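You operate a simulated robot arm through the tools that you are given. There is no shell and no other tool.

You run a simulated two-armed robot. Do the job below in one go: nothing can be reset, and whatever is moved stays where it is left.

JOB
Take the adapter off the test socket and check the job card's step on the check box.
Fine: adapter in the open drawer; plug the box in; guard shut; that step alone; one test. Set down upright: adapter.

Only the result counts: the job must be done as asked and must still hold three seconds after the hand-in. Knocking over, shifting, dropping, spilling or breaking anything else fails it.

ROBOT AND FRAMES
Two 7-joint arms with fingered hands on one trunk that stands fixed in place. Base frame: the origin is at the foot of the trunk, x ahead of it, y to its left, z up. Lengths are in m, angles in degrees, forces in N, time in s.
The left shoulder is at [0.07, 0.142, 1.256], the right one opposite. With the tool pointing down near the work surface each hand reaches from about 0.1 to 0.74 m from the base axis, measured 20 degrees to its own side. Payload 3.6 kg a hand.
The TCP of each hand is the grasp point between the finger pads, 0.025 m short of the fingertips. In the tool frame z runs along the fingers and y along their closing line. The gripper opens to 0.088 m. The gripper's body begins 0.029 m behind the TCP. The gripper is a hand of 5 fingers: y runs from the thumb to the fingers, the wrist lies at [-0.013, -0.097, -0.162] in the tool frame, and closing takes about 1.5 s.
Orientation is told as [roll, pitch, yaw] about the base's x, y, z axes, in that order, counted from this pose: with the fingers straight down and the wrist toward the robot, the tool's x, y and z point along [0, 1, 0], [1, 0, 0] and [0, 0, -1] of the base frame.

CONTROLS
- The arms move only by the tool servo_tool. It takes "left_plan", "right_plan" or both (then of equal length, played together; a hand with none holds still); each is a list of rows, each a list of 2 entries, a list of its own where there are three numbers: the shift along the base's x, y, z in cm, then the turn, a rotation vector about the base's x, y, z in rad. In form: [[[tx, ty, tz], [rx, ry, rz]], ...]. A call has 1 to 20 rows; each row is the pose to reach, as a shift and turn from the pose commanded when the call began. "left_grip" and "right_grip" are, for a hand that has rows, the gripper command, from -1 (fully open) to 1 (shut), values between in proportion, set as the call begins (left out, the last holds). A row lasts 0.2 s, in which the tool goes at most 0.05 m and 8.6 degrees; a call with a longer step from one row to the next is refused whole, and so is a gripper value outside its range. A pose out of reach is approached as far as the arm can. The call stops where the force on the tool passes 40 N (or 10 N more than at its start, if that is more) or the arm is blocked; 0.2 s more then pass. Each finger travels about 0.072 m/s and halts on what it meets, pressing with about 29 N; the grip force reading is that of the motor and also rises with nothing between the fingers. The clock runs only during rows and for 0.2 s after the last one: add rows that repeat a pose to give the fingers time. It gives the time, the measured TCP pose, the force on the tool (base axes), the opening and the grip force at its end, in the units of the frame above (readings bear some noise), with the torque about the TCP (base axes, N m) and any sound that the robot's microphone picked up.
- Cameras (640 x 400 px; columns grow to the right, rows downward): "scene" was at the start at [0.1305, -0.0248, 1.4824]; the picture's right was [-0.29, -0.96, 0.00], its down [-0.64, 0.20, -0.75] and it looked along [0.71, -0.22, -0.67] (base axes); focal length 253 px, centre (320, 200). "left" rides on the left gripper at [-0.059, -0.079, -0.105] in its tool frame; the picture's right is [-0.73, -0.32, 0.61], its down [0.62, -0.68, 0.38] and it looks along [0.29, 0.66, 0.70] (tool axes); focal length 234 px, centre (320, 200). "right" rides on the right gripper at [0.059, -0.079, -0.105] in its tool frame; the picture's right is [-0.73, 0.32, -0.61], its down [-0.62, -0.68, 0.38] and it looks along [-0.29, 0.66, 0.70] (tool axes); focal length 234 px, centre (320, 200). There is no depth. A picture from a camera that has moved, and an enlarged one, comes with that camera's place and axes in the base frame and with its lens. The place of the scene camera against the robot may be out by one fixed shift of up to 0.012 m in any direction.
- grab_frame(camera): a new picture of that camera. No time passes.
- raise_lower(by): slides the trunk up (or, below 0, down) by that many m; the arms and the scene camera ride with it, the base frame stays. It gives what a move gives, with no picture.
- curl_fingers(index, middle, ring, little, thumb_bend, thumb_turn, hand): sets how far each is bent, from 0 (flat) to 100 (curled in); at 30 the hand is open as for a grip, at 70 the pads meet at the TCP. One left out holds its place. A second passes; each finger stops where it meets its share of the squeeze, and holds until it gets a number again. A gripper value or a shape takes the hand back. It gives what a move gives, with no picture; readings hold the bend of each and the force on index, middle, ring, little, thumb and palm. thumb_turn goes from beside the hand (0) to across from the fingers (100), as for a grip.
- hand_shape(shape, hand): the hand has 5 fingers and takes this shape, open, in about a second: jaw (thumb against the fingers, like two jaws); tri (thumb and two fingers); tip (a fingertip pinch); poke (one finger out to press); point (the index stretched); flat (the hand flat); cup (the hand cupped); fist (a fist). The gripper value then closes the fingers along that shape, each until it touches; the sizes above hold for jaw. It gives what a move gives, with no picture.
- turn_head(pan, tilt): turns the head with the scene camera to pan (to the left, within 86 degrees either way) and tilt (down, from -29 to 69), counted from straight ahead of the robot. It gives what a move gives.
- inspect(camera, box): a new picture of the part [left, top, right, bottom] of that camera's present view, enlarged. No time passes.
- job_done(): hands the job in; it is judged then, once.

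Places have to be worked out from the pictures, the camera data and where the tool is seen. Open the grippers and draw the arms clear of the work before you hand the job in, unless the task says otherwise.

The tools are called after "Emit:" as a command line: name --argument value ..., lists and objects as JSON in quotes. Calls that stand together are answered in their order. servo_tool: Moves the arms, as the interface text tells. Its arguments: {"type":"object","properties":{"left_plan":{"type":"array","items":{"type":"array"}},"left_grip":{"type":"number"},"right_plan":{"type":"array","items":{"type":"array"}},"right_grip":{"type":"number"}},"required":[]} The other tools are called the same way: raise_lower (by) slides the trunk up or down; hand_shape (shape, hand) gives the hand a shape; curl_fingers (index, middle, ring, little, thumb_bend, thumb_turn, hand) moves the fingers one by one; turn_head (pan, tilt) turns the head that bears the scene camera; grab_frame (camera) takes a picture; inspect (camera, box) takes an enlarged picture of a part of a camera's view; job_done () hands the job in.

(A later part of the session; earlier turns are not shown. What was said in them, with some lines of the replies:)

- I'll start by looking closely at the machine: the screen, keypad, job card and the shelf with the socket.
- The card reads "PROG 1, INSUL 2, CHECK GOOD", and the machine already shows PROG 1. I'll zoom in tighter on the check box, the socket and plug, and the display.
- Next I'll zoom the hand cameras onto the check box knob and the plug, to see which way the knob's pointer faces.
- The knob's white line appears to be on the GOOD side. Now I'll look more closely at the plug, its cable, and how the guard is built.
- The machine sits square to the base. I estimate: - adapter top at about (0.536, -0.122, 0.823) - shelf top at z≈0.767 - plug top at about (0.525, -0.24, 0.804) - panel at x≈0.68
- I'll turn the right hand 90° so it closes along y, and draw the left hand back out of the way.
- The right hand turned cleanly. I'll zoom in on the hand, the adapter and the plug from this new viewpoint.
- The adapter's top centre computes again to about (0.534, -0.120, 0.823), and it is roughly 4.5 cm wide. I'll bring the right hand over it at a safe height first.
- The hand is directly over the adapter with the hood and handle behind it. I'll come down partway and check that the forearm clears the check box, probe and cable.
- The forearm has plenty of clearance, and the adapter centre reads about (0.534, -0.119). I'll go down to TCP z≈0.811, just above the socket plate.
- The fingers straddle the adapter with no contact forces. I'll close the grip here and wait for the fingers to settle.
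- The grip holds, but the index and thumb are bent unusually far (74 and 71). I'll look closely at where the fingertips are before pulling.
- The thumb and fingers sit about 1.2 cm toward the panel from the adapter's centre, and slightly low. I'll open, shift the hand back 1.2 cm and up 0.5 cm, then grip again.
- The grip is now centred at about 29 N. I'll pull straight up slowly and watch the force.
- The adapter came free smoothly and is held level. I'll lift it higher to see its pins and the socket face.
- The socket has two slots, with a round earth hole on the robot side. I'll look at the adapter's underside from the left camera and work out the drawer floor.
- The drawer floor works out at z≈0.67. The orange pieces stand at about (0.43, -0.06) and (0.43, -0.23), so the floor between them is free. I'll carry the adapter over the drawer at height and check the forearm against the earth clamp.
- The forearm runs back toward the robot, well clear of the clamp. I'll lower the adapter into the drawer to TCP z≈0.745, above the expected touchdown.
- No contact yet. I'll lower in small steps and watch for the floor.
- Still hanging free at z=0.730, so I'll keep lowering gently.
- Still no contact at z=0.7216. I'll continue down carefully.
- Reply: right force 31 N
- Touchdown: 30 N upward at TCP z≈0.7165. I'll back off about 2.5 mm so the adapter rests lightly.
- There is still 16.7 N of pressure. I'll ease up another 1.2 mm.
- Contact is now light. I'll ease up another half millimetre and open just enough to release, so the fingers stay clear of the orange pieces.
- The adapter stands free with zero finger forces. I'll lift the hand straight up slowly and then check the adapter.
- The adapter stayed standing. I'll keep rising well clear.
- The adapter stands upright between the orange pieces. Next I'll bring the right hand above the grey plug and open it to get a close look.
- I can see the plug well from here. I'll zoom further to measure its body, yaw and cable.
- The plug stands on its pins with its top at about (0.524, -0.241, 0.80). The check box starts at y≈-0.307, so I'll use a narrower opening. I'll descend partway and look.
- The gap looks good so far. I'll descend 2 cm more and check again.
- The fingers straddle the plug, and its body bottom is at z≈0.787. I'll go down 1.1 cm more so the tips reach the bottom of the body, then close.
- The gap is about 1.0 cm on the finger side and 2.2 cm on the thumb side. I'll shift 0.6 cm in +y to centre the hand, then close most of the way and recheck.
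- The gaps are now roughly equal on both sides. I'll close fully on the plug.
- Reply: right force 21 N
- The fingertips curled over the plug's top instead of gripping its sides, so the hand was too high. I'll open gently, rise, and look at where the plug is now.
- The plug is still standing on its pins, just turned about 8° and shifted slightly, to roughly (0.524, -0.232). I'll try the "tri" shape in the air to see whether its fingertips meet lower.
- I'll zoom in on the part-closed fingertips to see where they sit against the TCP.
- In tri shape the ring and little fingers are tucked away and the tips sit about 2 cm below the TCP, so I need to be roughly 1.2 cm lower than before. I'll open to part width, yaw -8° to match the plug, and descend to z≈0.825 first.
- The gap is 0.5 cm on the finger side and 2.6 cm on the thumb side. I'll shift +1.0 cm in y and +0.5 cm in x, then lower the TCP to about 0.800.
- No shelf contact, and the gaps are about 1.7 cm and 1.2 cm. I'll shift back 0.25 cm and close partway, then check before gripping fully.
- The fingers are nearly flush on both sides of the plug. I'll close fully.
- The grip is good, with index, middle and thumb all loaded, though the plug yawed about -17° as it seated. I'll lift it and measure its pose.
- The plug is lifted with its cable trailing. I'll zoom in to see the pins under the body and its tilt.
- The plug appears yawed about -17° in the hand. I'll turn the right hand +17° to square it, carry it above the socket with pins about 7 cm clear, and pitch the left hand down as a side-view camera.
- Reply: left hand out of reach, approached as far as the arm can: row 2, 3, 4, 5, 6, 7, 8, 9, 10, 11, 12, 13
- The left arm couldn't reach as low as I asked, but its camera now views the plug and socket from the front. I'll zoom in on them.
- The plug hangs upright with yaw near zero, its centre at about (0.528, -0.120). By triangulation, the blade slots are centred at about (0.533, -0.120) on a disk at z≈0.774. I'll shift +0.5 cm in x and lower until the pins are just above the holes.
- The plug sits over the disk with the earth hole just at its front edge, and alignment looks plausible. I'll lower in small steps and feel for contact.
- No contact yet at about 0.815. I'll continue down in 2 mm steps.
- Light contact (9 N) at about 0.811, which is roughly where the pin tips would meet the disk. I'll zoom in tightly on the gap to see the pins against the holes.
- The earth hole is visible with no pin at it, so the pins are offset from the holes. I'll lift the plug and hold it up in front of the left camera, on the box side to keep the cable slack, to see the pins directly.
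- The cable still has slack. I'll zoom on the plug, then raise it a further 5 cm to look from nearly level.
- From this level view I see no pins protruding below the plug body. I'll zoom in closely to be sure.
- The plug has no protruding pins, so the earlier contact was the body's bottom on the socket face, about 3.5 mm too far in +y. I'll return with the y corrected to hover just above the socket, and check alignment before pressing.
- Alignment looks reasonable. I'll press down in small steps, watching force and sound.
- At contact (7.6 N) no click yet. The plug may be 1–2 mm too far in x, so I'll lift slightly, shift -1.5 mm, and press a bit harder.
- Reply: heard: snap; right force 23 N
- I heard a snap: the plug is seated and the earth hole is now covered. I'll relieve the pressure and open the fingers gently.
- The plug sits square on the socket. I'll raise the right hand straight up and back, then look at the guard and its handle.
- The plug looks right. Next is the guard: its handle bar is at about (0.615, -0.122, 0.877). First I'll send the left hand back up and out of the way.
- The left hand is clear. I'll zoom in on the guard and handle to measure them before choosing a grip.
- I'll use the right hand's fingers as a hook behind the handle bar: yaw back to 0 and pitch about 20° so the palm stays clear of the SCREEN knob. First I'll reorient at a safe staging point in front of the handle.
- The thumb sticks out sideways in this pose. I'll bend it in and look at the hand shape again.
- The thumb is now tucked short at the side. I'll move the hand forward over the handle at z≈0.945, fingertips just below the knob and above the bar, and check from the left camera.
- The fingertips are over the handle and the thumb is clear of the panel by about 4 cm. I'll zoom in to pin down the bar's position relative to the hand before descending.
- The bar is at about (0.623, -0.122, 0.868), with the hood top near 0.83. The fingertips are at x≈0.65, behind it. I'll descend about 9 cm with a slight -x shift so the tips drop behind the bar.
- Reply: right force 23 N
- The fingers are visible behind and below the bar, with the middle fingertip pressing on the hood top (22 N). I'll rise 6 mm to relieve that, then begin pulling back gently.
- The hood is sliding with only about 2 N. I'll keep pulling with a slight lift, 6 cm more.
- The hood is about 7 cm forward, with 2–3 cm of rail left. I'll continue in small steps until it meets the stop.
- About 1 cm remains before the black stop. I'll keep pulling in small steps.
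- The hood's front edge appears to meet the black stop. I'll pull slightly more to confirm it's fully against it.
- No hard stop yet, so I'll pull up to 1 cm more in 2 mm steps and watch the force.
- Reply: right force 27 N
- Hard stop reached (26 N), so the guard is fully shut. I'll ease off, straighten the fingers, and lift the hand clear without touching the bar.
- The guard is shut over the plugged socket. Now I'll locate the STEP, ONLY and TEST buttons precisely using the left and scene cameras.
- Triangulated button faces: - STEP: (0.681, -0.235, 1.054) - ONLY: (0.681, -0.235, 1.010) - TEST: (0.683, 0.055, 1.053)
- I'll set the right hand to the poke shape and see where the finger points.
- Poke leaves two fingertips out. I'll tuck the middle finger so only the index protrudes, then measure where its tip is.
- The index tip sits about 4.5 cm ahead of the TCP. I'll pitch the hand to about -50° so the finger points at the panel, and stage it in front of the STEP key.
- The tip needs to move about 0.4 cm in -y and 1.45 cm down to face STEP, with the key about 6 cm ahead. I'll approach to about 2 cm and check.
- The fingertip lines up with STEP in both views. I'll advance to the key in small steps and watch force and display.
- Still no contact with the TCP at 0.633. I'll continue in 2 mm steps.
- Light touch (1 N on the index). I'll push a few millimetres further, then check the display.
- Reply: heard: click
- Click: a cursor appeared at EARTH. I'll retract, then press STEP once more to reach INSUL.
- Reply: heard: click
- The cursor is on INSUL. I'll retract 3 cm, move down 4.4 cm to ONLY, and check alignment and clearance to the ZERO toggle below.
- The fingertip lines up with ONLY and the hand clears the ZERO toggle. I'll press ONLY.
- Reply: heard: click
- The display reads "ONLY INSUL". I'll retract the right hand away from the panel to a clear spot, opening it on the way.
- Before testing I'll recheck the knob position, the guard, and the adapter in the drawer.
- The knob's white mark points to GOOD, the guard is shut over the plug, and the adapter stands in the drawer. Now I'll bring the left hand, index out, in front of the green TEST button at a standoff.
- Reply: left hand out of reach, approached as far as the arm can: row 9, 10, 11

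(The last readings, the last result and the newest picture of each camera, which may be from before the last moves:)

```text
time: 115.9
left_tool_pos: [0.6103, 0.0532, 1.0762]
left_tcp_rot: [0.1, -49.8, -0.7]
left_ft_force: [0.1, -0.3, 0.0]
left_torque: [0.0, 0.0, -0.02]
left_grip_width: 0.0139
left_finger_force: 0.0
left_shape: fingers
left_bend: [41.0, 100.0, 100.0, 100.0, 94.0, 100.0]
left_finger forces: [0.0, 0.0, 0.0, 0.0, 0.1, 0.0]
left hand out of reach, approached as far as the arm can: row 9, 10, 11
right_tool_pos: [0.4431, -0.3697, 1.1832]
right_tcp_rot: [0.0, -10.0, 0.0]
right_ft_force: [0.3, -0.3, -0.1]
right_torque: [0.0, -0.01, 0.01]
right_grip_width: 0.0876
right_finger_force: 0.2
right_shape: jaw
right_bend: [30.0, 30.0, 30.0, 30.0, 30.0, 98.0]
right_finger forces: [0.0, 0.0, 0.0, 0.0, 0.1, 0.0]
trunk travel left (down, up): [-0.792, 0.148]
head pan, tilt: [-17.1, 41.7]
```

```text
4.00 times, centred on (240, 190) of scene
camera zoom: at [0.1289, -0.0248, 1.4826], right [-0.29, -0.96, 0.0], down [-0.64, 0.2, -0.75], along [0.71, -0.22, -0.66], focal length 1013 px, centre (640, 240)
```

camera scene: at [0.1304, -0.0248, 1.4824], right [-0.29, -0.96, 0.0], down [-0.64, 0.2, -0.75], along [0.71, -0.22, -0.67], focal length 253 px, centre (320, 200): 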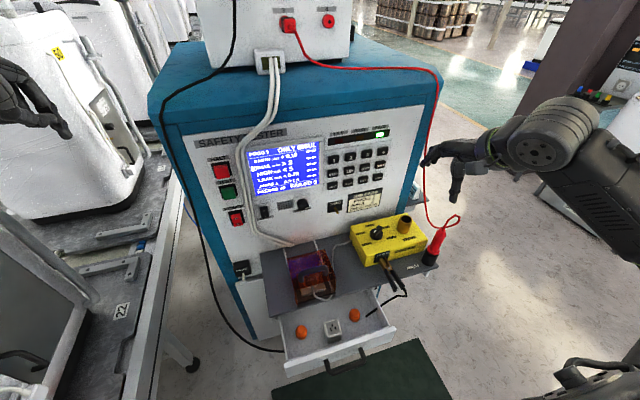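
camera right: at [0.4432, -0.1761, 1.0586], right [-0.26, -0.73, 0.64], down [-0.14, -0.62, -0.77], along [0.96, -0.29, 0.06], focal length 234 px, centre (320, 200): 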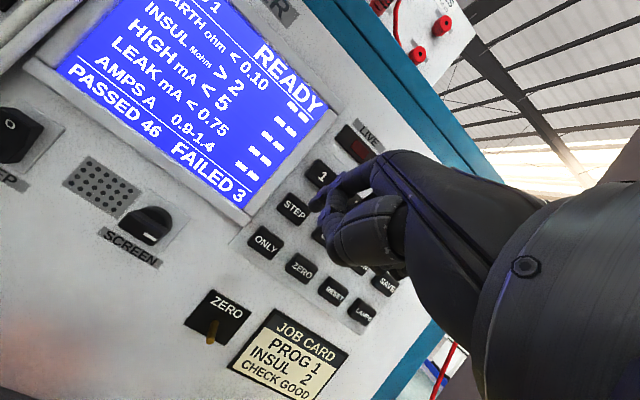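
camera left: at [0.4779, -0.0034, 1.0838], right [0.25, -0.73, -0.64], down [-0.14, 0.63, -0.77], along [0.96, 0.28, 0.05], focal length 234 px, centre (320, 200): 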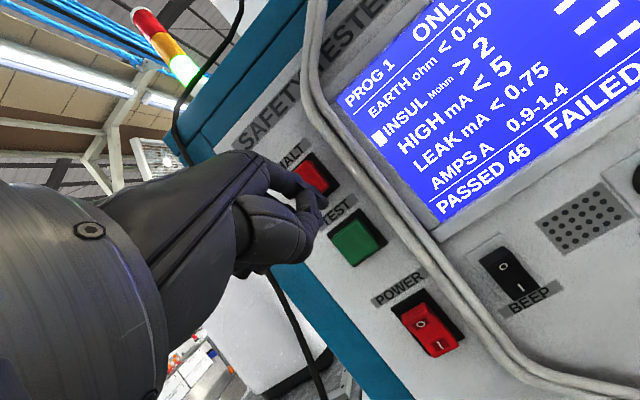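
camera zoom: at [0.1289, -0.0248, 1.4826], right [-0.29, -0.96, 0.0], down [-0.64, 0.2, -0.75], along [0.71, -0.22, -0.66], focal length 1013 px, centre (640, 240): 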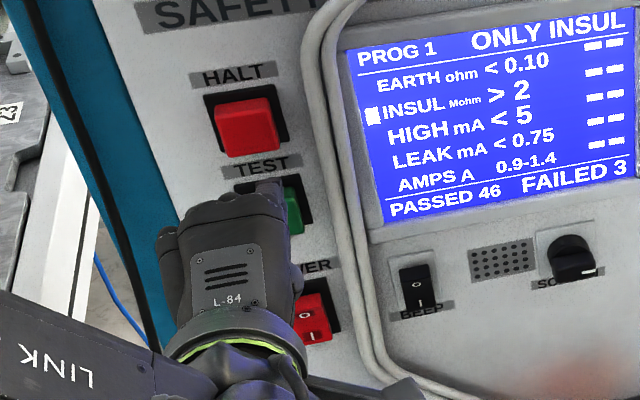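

The arm stopped slightly short of my target (reach), but the finger is near TEST and HALT. I'll zoom in to see exactly where the fingertip is before moving.

Emit:
inspect --camera "left" --box '[240, 130, 420, 300]'

Emit:
inspect --camera "scene" --box '[210, 160, 270, 220]'

```text
2.35 times, centred on (330, 215) of left
camera zoom: at [0.4779, -0.0034, 1.0838], right [0.25, -0.73, -0.64], down [-0.14, 0.63, -0.77], along [0.96, 0.28, 0.05], focal length 551 px, centre (296, 165)
```

zoom: 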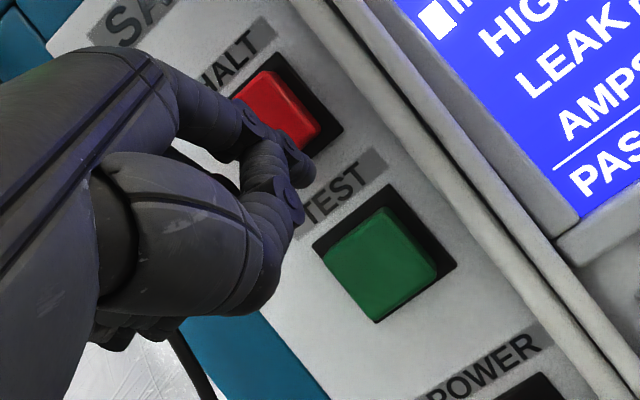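

```text
6.67 times, centred on (240, 190) of scene
camera zoom: at [0.1289, -0.0248, 1.4826], right [-0.29, -0.96, 0.0], down [-0.64, 0.2, -0.75], along [0.71, -0.22, -0.66], focal length 1688 px, centre (853, 267)
```

zoom: 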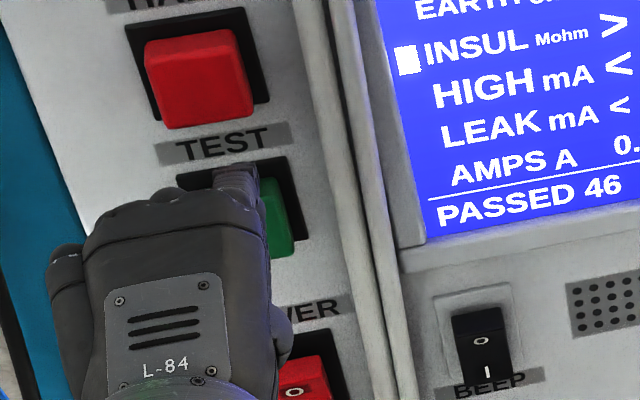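

The fingertip is level with HALT's lower edge, about 2.7 cm off the panel. TEST is about 4 cm lower and 0.6 cm toward +y. I'll move straight down without going forward, then check.

Emit:
servo_tool --left_plan '[[[0, 0.2, -1], [0, 0, 0]], [[0, 0.4, -2], [0, 0, 0]], [[0, 0.6, -3], [0, 0, 0]], [[0, 0.6, -4], [0, 0, 0]], [[0, 0.6, -4], [0, 0, 0]]]'

Emit:
inspect --camera "left" --box '[240, 130, 420, 300]'

Emit:
inspect --camera "scene" --box '[210, 160, 270, 220]'

```text
time: 117.1
left_tool_pos: [0.613, 0.0568, 1.036]
left_tcp_rot: [0.2, -50.0, -0.5]
left_ft_force: [-0.3, -0.5, 0.0]
left_torque: [-0.04, 0.01, -0.01]
left_grip_width: 0.0137
left_finger_force: 0.0
left_shape: fingers
left_bend: [41.0, 100.0, 100.0, 100.0, 95.0, 100.0]
left_finger forces: [0.0, 0.1, 0.0, 0.1, 0.0, 0.0]
left hand out of reach, approached as far as the arm can: row 2
right_tool_pos: [0.4444, -0.3693, 1.1816]
right_tcp_rot: [0.0, -9.9, 0.1]
right_ft_force: [-0.4, 0.0, -1.1]
right_torque: [0.01, -0.03, 0.01]
right_grip_width: 0.0876
right_finger_force: 0.0
right_shape: jaw
right_bend: [30.0, 30.0, 30.0, 30.0, 30.0, 98.0]
right_finger forces: [0.0, 0.0, 0.0, 0.1, 0.1, 0.0]
trunk travel left (down, up): [-0.792, 0.148]
head pan, tilt: [-17.1, 41.7]
```

```text
2.35 times, centred on (330, 215) of left
camera zoom: at [0.4803, 0.0013, 1.0424], right [0.25, -0.73, -0.64], down [-0.14, 0.63, -0.77], along [0.96, 0.28, 0.06], focal length 551 px, centre (296, 165)
```

zoom: 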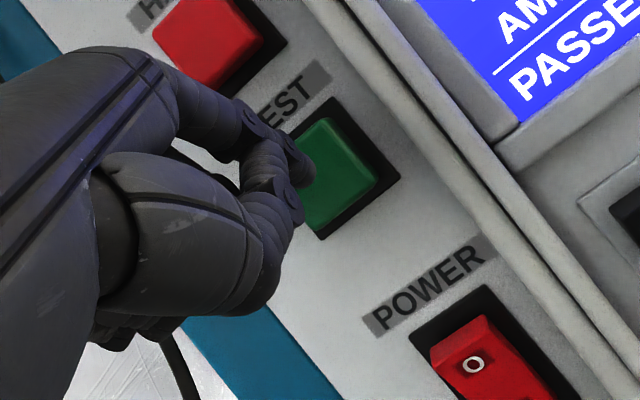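

```text
6.67 times, centred on (240, 190) of scene
camera zoom: at [0.1305, -0.0253, 1.4824], right [-0.29, -0.96, 0.0], down [-0.64, 0.2, -0.75], along [0.71, -0.22, -0.67], focal length 1688 px, centre (853, 267)
```

zoom: 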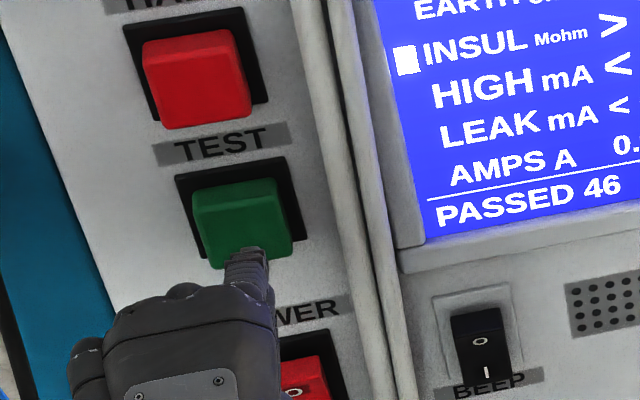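

The fingertip is centred on TEST in both views. I'll approach to just short of contact first.

Emit:
servo_tool --left_plan '[[[0.6, 0, 0], [0, 0, 0]], [[1.2, 0, 0], [0, 0, 0]], [[1.7, 0, 0], [0, 0, 0]], [[1.7, 0, 0], [0, 0, 0]]]'

Emit:
inspect --camera "left" --box '[240, 130, 420, 300]'

Emit:
inspect --camera "scene" --box '[210, 160, 270, 220]'

```text
time: 118.1
left_tool_pos: [0.6285, 0.0571, 1.0362]
left_tcp_rot: [0.1, -50.0, -0.5]
left_ft_force: [0.5, 0.2, 0.4]
left_torque: [-0.01, -0.01, -0.05]
left_grip_width: 0.0136
left_finger_force: 0.1
left_shape: fingers
left_bend: [41.0, 100.0, 100.0, 100.0, 95.0, 100.0]
left_finger forces: [0.0, 0.0, 0.1, 0.1, 0.0, 0.1]
right_tool_pos: [0.4454, -0.3696, 1.1817]
right_tcp_rot: [-0.1, -9.9, -0.1]
right_ft_force: [-0.5, -0.6, 0.0]
right_torque: [0.0, 0.02, 0.0]
right_grip_width: 0.0874
right_finger_force: 0.1
right_shape: jaw
right_bend: [30.0, 30.0, 30.0, 30.0, 30.0, 98.0]
right_finger forces: [0.0, 0.1, 0.0, 0.0, 0.0, 0.0]
trunk travel left (down, up): [-0.792, 0.148]
head pan, tilt: [-17.1, 41.7]
```

```text
2.35 times, centred on (330, 215) of left
camera zoom: at [0.4967, 0.0014, 1.0431], right [0.25, -0.73, -0.64], down [-0.14, 0.63, -0.77], along [0.96, 0.28, 0.06], focal length 551 px, centre (296, 165)
```

zoom: 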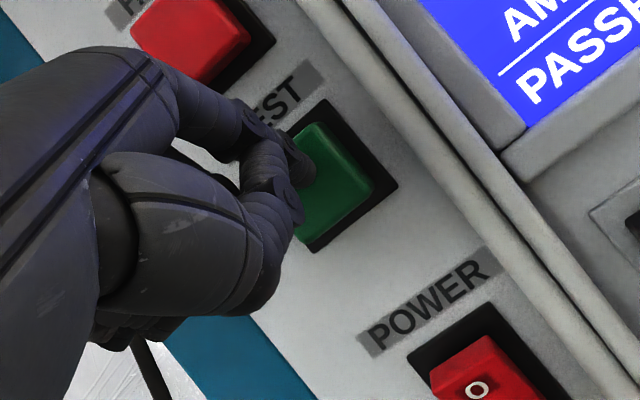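

```text
6.67 times, centred on (240, 190) of scene
camera zoom: at [0.1304, -0.025, 1.4824], right [-0.29, -0.96, 0.0], down [-0.64, 0.2, -0.75], along [0.71, -0.22, -0.67], focal length 1688 px, centre (853, 267)
```

zoom: 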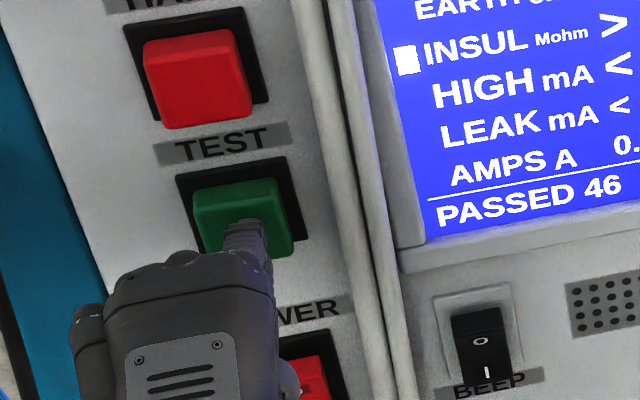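

The finger is on the button's face centre, about 1 cm away. I'll press in small steps and stop at the click.

Emit:
servo_tool --left_plan '[[[0.3, 0, 0], [0, 0, 0]], [[0.6, 0, 0], [0, 0, 0]], [[0.8, 0, 0], [0, 0, 0]], [[0.8, 0, 0], [0, 0, 0]]]'

```text
time: 119.1
left_tool_pos: [0.6365, 0.0587, 1.0371]
left_tcp_rot: [0.1, -50.1, -0.5]
left_ft_force: [-4.6, 0.1, 1.1]
left_torque: [0.01, -0.09, 0.0]
left_grip_width: 0.0137
left_finger_force: 2.1
left_shape: fingers
left_bend: [41.0, 100.0, 100.0, 100.0, 94.0, 100.0]
left_finger forces: [4.9, 0.1, 0.1, 0.0, 0.0, 0.0]
right_tool_pos: [0.4441, -0.3708, 1.1839]
right_tcp_rot: [-0.1, -9.9, -0.1]
right_ft_force: [-0.5, 0.1, -0.6]
right_torque: [0.03, -0.01, 0.01]
right_grip_width: 0.0875
right_finger_force: 0.1
right_shape: jaw
right_bend: [30.0, 30.0, 30.0, 30.0, 30.0, 98.0]
right_finger forces: [0.0, 0.1, 0.0, 0.1, 0.0, 0.1]
trunk travel left (down, up): [-0.792, 0.148]
head pan, tilt: [-17.1, 41.7]
heard: click
```

Click at 4.6 N. I'll retract the finger straight back right away and look at the display.

Emit:
servo_tool --left_plan '[[[-0.8, 0, 0], [0, 0, 0]], [[-1.8, 0, 0], [0, 0, 0]], [[-2.4, 0, 0], [0, 0, 0]]]'

Emit:
inspect --camera "scene" --box '[220, 120, 400, 220]'

```text
time: 119.9
left_tool_pos: [0.6138, 0.0582, 1.0372]
left_tcp_rot: [0.1, -50.0, -0.5]
left_ft_force: [0.4, -0.7, 0.5]
left_torque: [-0.01, -0.02, 0.03]
left_grip_width: 0.0136
left_finger_force: 0.0
left_shape: fingers
left_bend: [41.0, 100.0, 100.0, 100.0, 95.0, 100.0]
left_finger forces: [0.1, 0.0, 0.1, 0.0, 0.1, 0.0]
right_tool_pos: [0.4441, -0.3687, 1.1824]
right_tcp_rot: [0.0, -10.1, -0.1]
right_ft_force: [-0.5, 0.8, -0.2]
right_torque: [-0.04, -0.01, 0.01]
right_grip_width: 0.0875
right_finger_force: 0.1
right_shape: jaw
right_bend: [30.0, 30.0, 30.0, 30.0, 30.0, 98.0]
right_finger forces: [0.0, 0.2, 0.0, 0.0, 0.0, 0.1]
trunk travel left (down, up): [-0.792, 0.148]
head pan, tilt: [-17.1, 41.7]
```

```text
3.56 times, centred on (310, 170) of scene
camera zoom: at [0.1302, -0.0247, 1.4825], right [-0.29, -0.96, 0.0], down [-0.64, 0.2, -0.75], along [0.71, -0.22, -0.67], focal length 900 px, centre (356, 307)
```

zoom: 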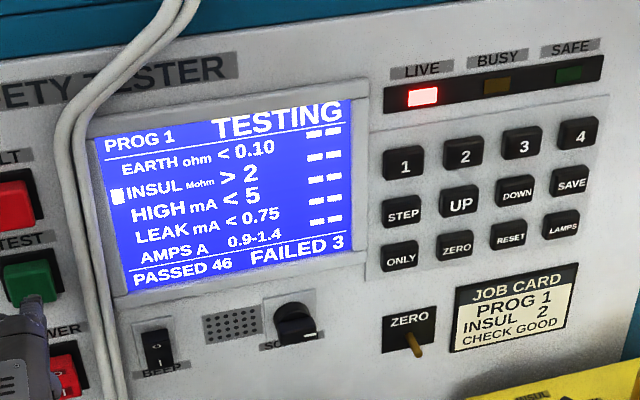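

The test is running: TESTING shown and LIVE lit. I'll slowly draw the left hand back and up while it finishes, then read the result.

Emit:
servo_tool --left_plan '[[[-0.5, 1, 1], [0, 0.06, 0]], [[-1.5, 3, 3], [0, 0.14, 0]], [[-3, 5, 6], [0, 0.24, 0]], [[-5, 7, 9], [0, 0.34, 0]], [[-7, 9, 12.5], [0, 0.44, 0]], [[-9, 11, 16], [0, 0.54, 0]], [[-11, 13, 19.5], [0, 0.64, 0]], [[-13, 15, 23], [0, 0.74, 0]], [[-15, 16.5, 25], [0, 0.82, 0]], [[-17, 17, 25], [0, 0.87, 0]], [[-17, 17, 25], [0, 0.87, 0]]]'

Emit:
inspect --camera "scene" --box '[220, 120, 400, 220]'

```text
time: 122.3
left_tool_pos: [0.443, 0.2274, 1.2862]
left_tcp_rot: [-0.2, -0.1, -0.2]
left_ft_force: [0.6, 0.7, -0.1]
left_torque: [0.03, 0.0, -0.01]
left_grip_width: 0.0143
left_finger_force: 0.0
left_shape: fingers
left_bend: [40.0, 100.0, 100.0, 100.0, 95.0, 100.0]
left_finger forces: [0.0, 0.1, 0.0, 0.0, 0.0, 0.1]
right_tool_pos: [0.4457, -0.3695, 1.1821]
right_tcp_rot: [0.0, -9.9, 0.0]
right_ft_force: [0.0, 0.6, -0.9]
right_torque: [-0.01, -0.03, 0.01]
right_grip_width: 0.0875
right_finger_force: 0.1
right_shape: jaw
right_bend: [30.0, 30.0, 30.0, 30.0, 30.0, 98.0]
right_finger forces: [0.0, 0.1, 0.0, 0.0, 0.1, 0.1]
trunk travel left (down, up): [-0.792, 0.148]
head pan, tilt: [-17.1, 41.7]
```

```text
3.56 times, centred on (310, 170) of scene
camera zoom: at [0.1308, -0.0247, 1.4824], right [-0.29, -0.96, 0.0], down [-0.64, 0.2, -0.75], along [0.71, -0.22, -0.67], focal length 900 px, centre (356, 307)
```

zoom: 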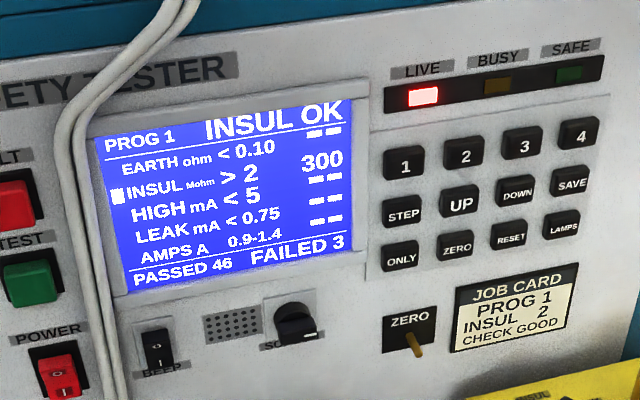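

"INSUL OK", 300 MΩ; LIVE is still lit. I'll open the left hand while waiting for the tester to finish.

Emit:
hand_shape --shape "jaw" --hand "left"

Emit:
servo_tool --left_plan '[[[0, 0, 0], [0, 0, 0]], [[0, 0, 0], [0, 0, 0]], [[0, 0, 0], [0, 0, 0]], [[0, 0, 0], [0, 0, 0]], [[0, 0, 0], [0, 0, 0]], [[0, 0, 0], [0, 0, 0]], [[0, 0, 0], [0, 0, 0]], [[0, 0, 0], [0, 0, 0]], [[0, 0, 0], [0, 0, 0]], [[0, 0, 0], [0, 0, 0]]]' --left_grip -1

Emit:
inspect --camera "scene" --box '[220, 120, 400, 220]'

Emit:
grab_frame --camera "scene"

```text
time: 123.2
left_tool_pos: [0.4425, 0.2278, 1.2876]
left_tcp_rot: [-0.3, -0.2, -0.3]
left_ft_force: [0.2, -1.2, -0.2]
left_torque: [0.01, 0.0, 0.0]
left_grip_width: 0.0876
left_finger_force: 0.1
left_shape: jaw
left_bend: [30.0, 30.0, 30.0, 30.0, 30.0, 98.0]
left_finger forces: [0.0, 0.0, 0.0, 0.0, 0.1, 0.0]
right_tool_pos: [0.445, -0.3704, 1.183]
right_tcp_rot: [0.0, -9.9, 0.1]
right_ft_force: [-0.3, 0.4, 0.2]
right_torque: [-0.03, -0.02, -0.05]
right_grip_width: 0.0879
right_finger_force: 0.0
right_shape: jaw
right_bend: [30.0, 30.0, 30.0, 30.0, 30.0, 98.0]
right_finger forces: [0.0, 0.0, 0.0, 0.0, 0.0, 0.0]
trunk travel left (down, up): [-0.792, 0.148]
head pan, tilt: [-17.1, 41.7]
```

```text
time: 125.4
left_tool_pos: [0.4444, 0.2301, 1.2876]
left_tcp_rot: [-0.2, -0.2, -0.3]
left_ft_force: [0.4, 0.0, 0.2]
left_torque: [-0.01, -0.02, -0.03]
left_grip_width: 0.0875
left_finger_force: 0.1
left_shape: jaw
left_bend: [30.0, 30.0, 30.0, 30.0, 30.0, 98.0]
left_finger forces: [0.0, 0.0, 0.0, 0.0, 0.0, 0.0]
right_tool_pos: [0.4454, -0.3697, 1.1826]
right_tcp_rot: [0.0, -9.9, -0.1]
right_ft_force: [-0.4, 0.6, 0.3]
right_torque: [0.01, -0.01, -0.01]
right_grip_width: 0.0878
right_finger_force: 0.0
right_shape: jaw
right_bend: [30.0, 30.0, 30.0, 30.0, 30.0, 98.0]
right_finger forces: [0.0, 0.0, 0.0, 0.0, 0.1, 0.1]
trunk travel left (down, up): [-0.792, 0.148]
head pan, tilt: [-17.1, 41.7]
```

```text
3.56 times, centred on (310, 170) of scene
camera zoom: at [0.1304, -0.0247, 1.4824], right [-0.29, -0.96, 0.0], down [-0.64, 0.2, -0.75], along [0.71, -0.22, -0.67], focal length 900 px, centre (356, 307)
```

zoom: 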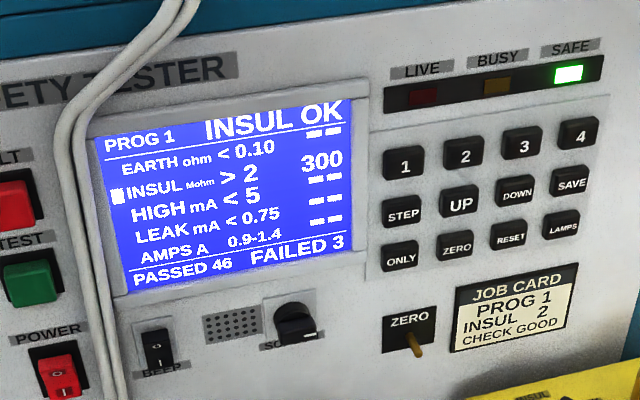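

```text
taken
camera scene: at [0.1304, -0.0247, 1.4824], right [-0.29, -0.96, 0.0], down [-0.64, 0.2, -0.75], along [0.71, -0.22, -0.67], focal length 253 px, centre (320, 200)
```

scene: 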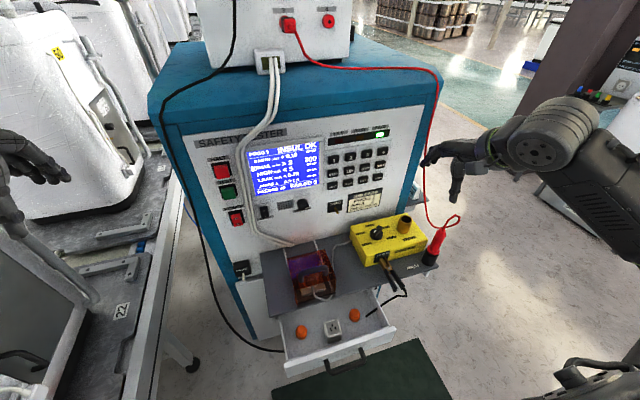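

The tester shows "INSUL OK, 300" and SAFE is lit again. The guard is shut, the adapter stands upright in the drawer, and both hands are open and clear. I'm handing the job in.

Emit:
job_done

```text
The job is handed in.
```

The job is done and handed in. The tester ran the insulation step alone, once, and passed it: "INSUL OK", 300 MΩ against the card's limit of 2.

- **Adapter:** It came off the test socket without trouble and stands upright in the open drawer, between the two orange pieces.
- **Check box:** Its plug is seated in the test socket; I heard it snap in. The first grip slipped and slid the plug about 1 cm on the shelf before I got hold of it. The knob was already on GOOD, so I left it there.
- **Guard:** It is pulled fully forward against its stop.
- **Test:** The tester was already on PROG 1. I selected INSUL, set it to run only that step, and pressed TEST once. The SAFE lamp came back on afterwards.
- **Arms:** Both hands are open and clear of the bench. In the last picture nothing else looked knocked or moved.
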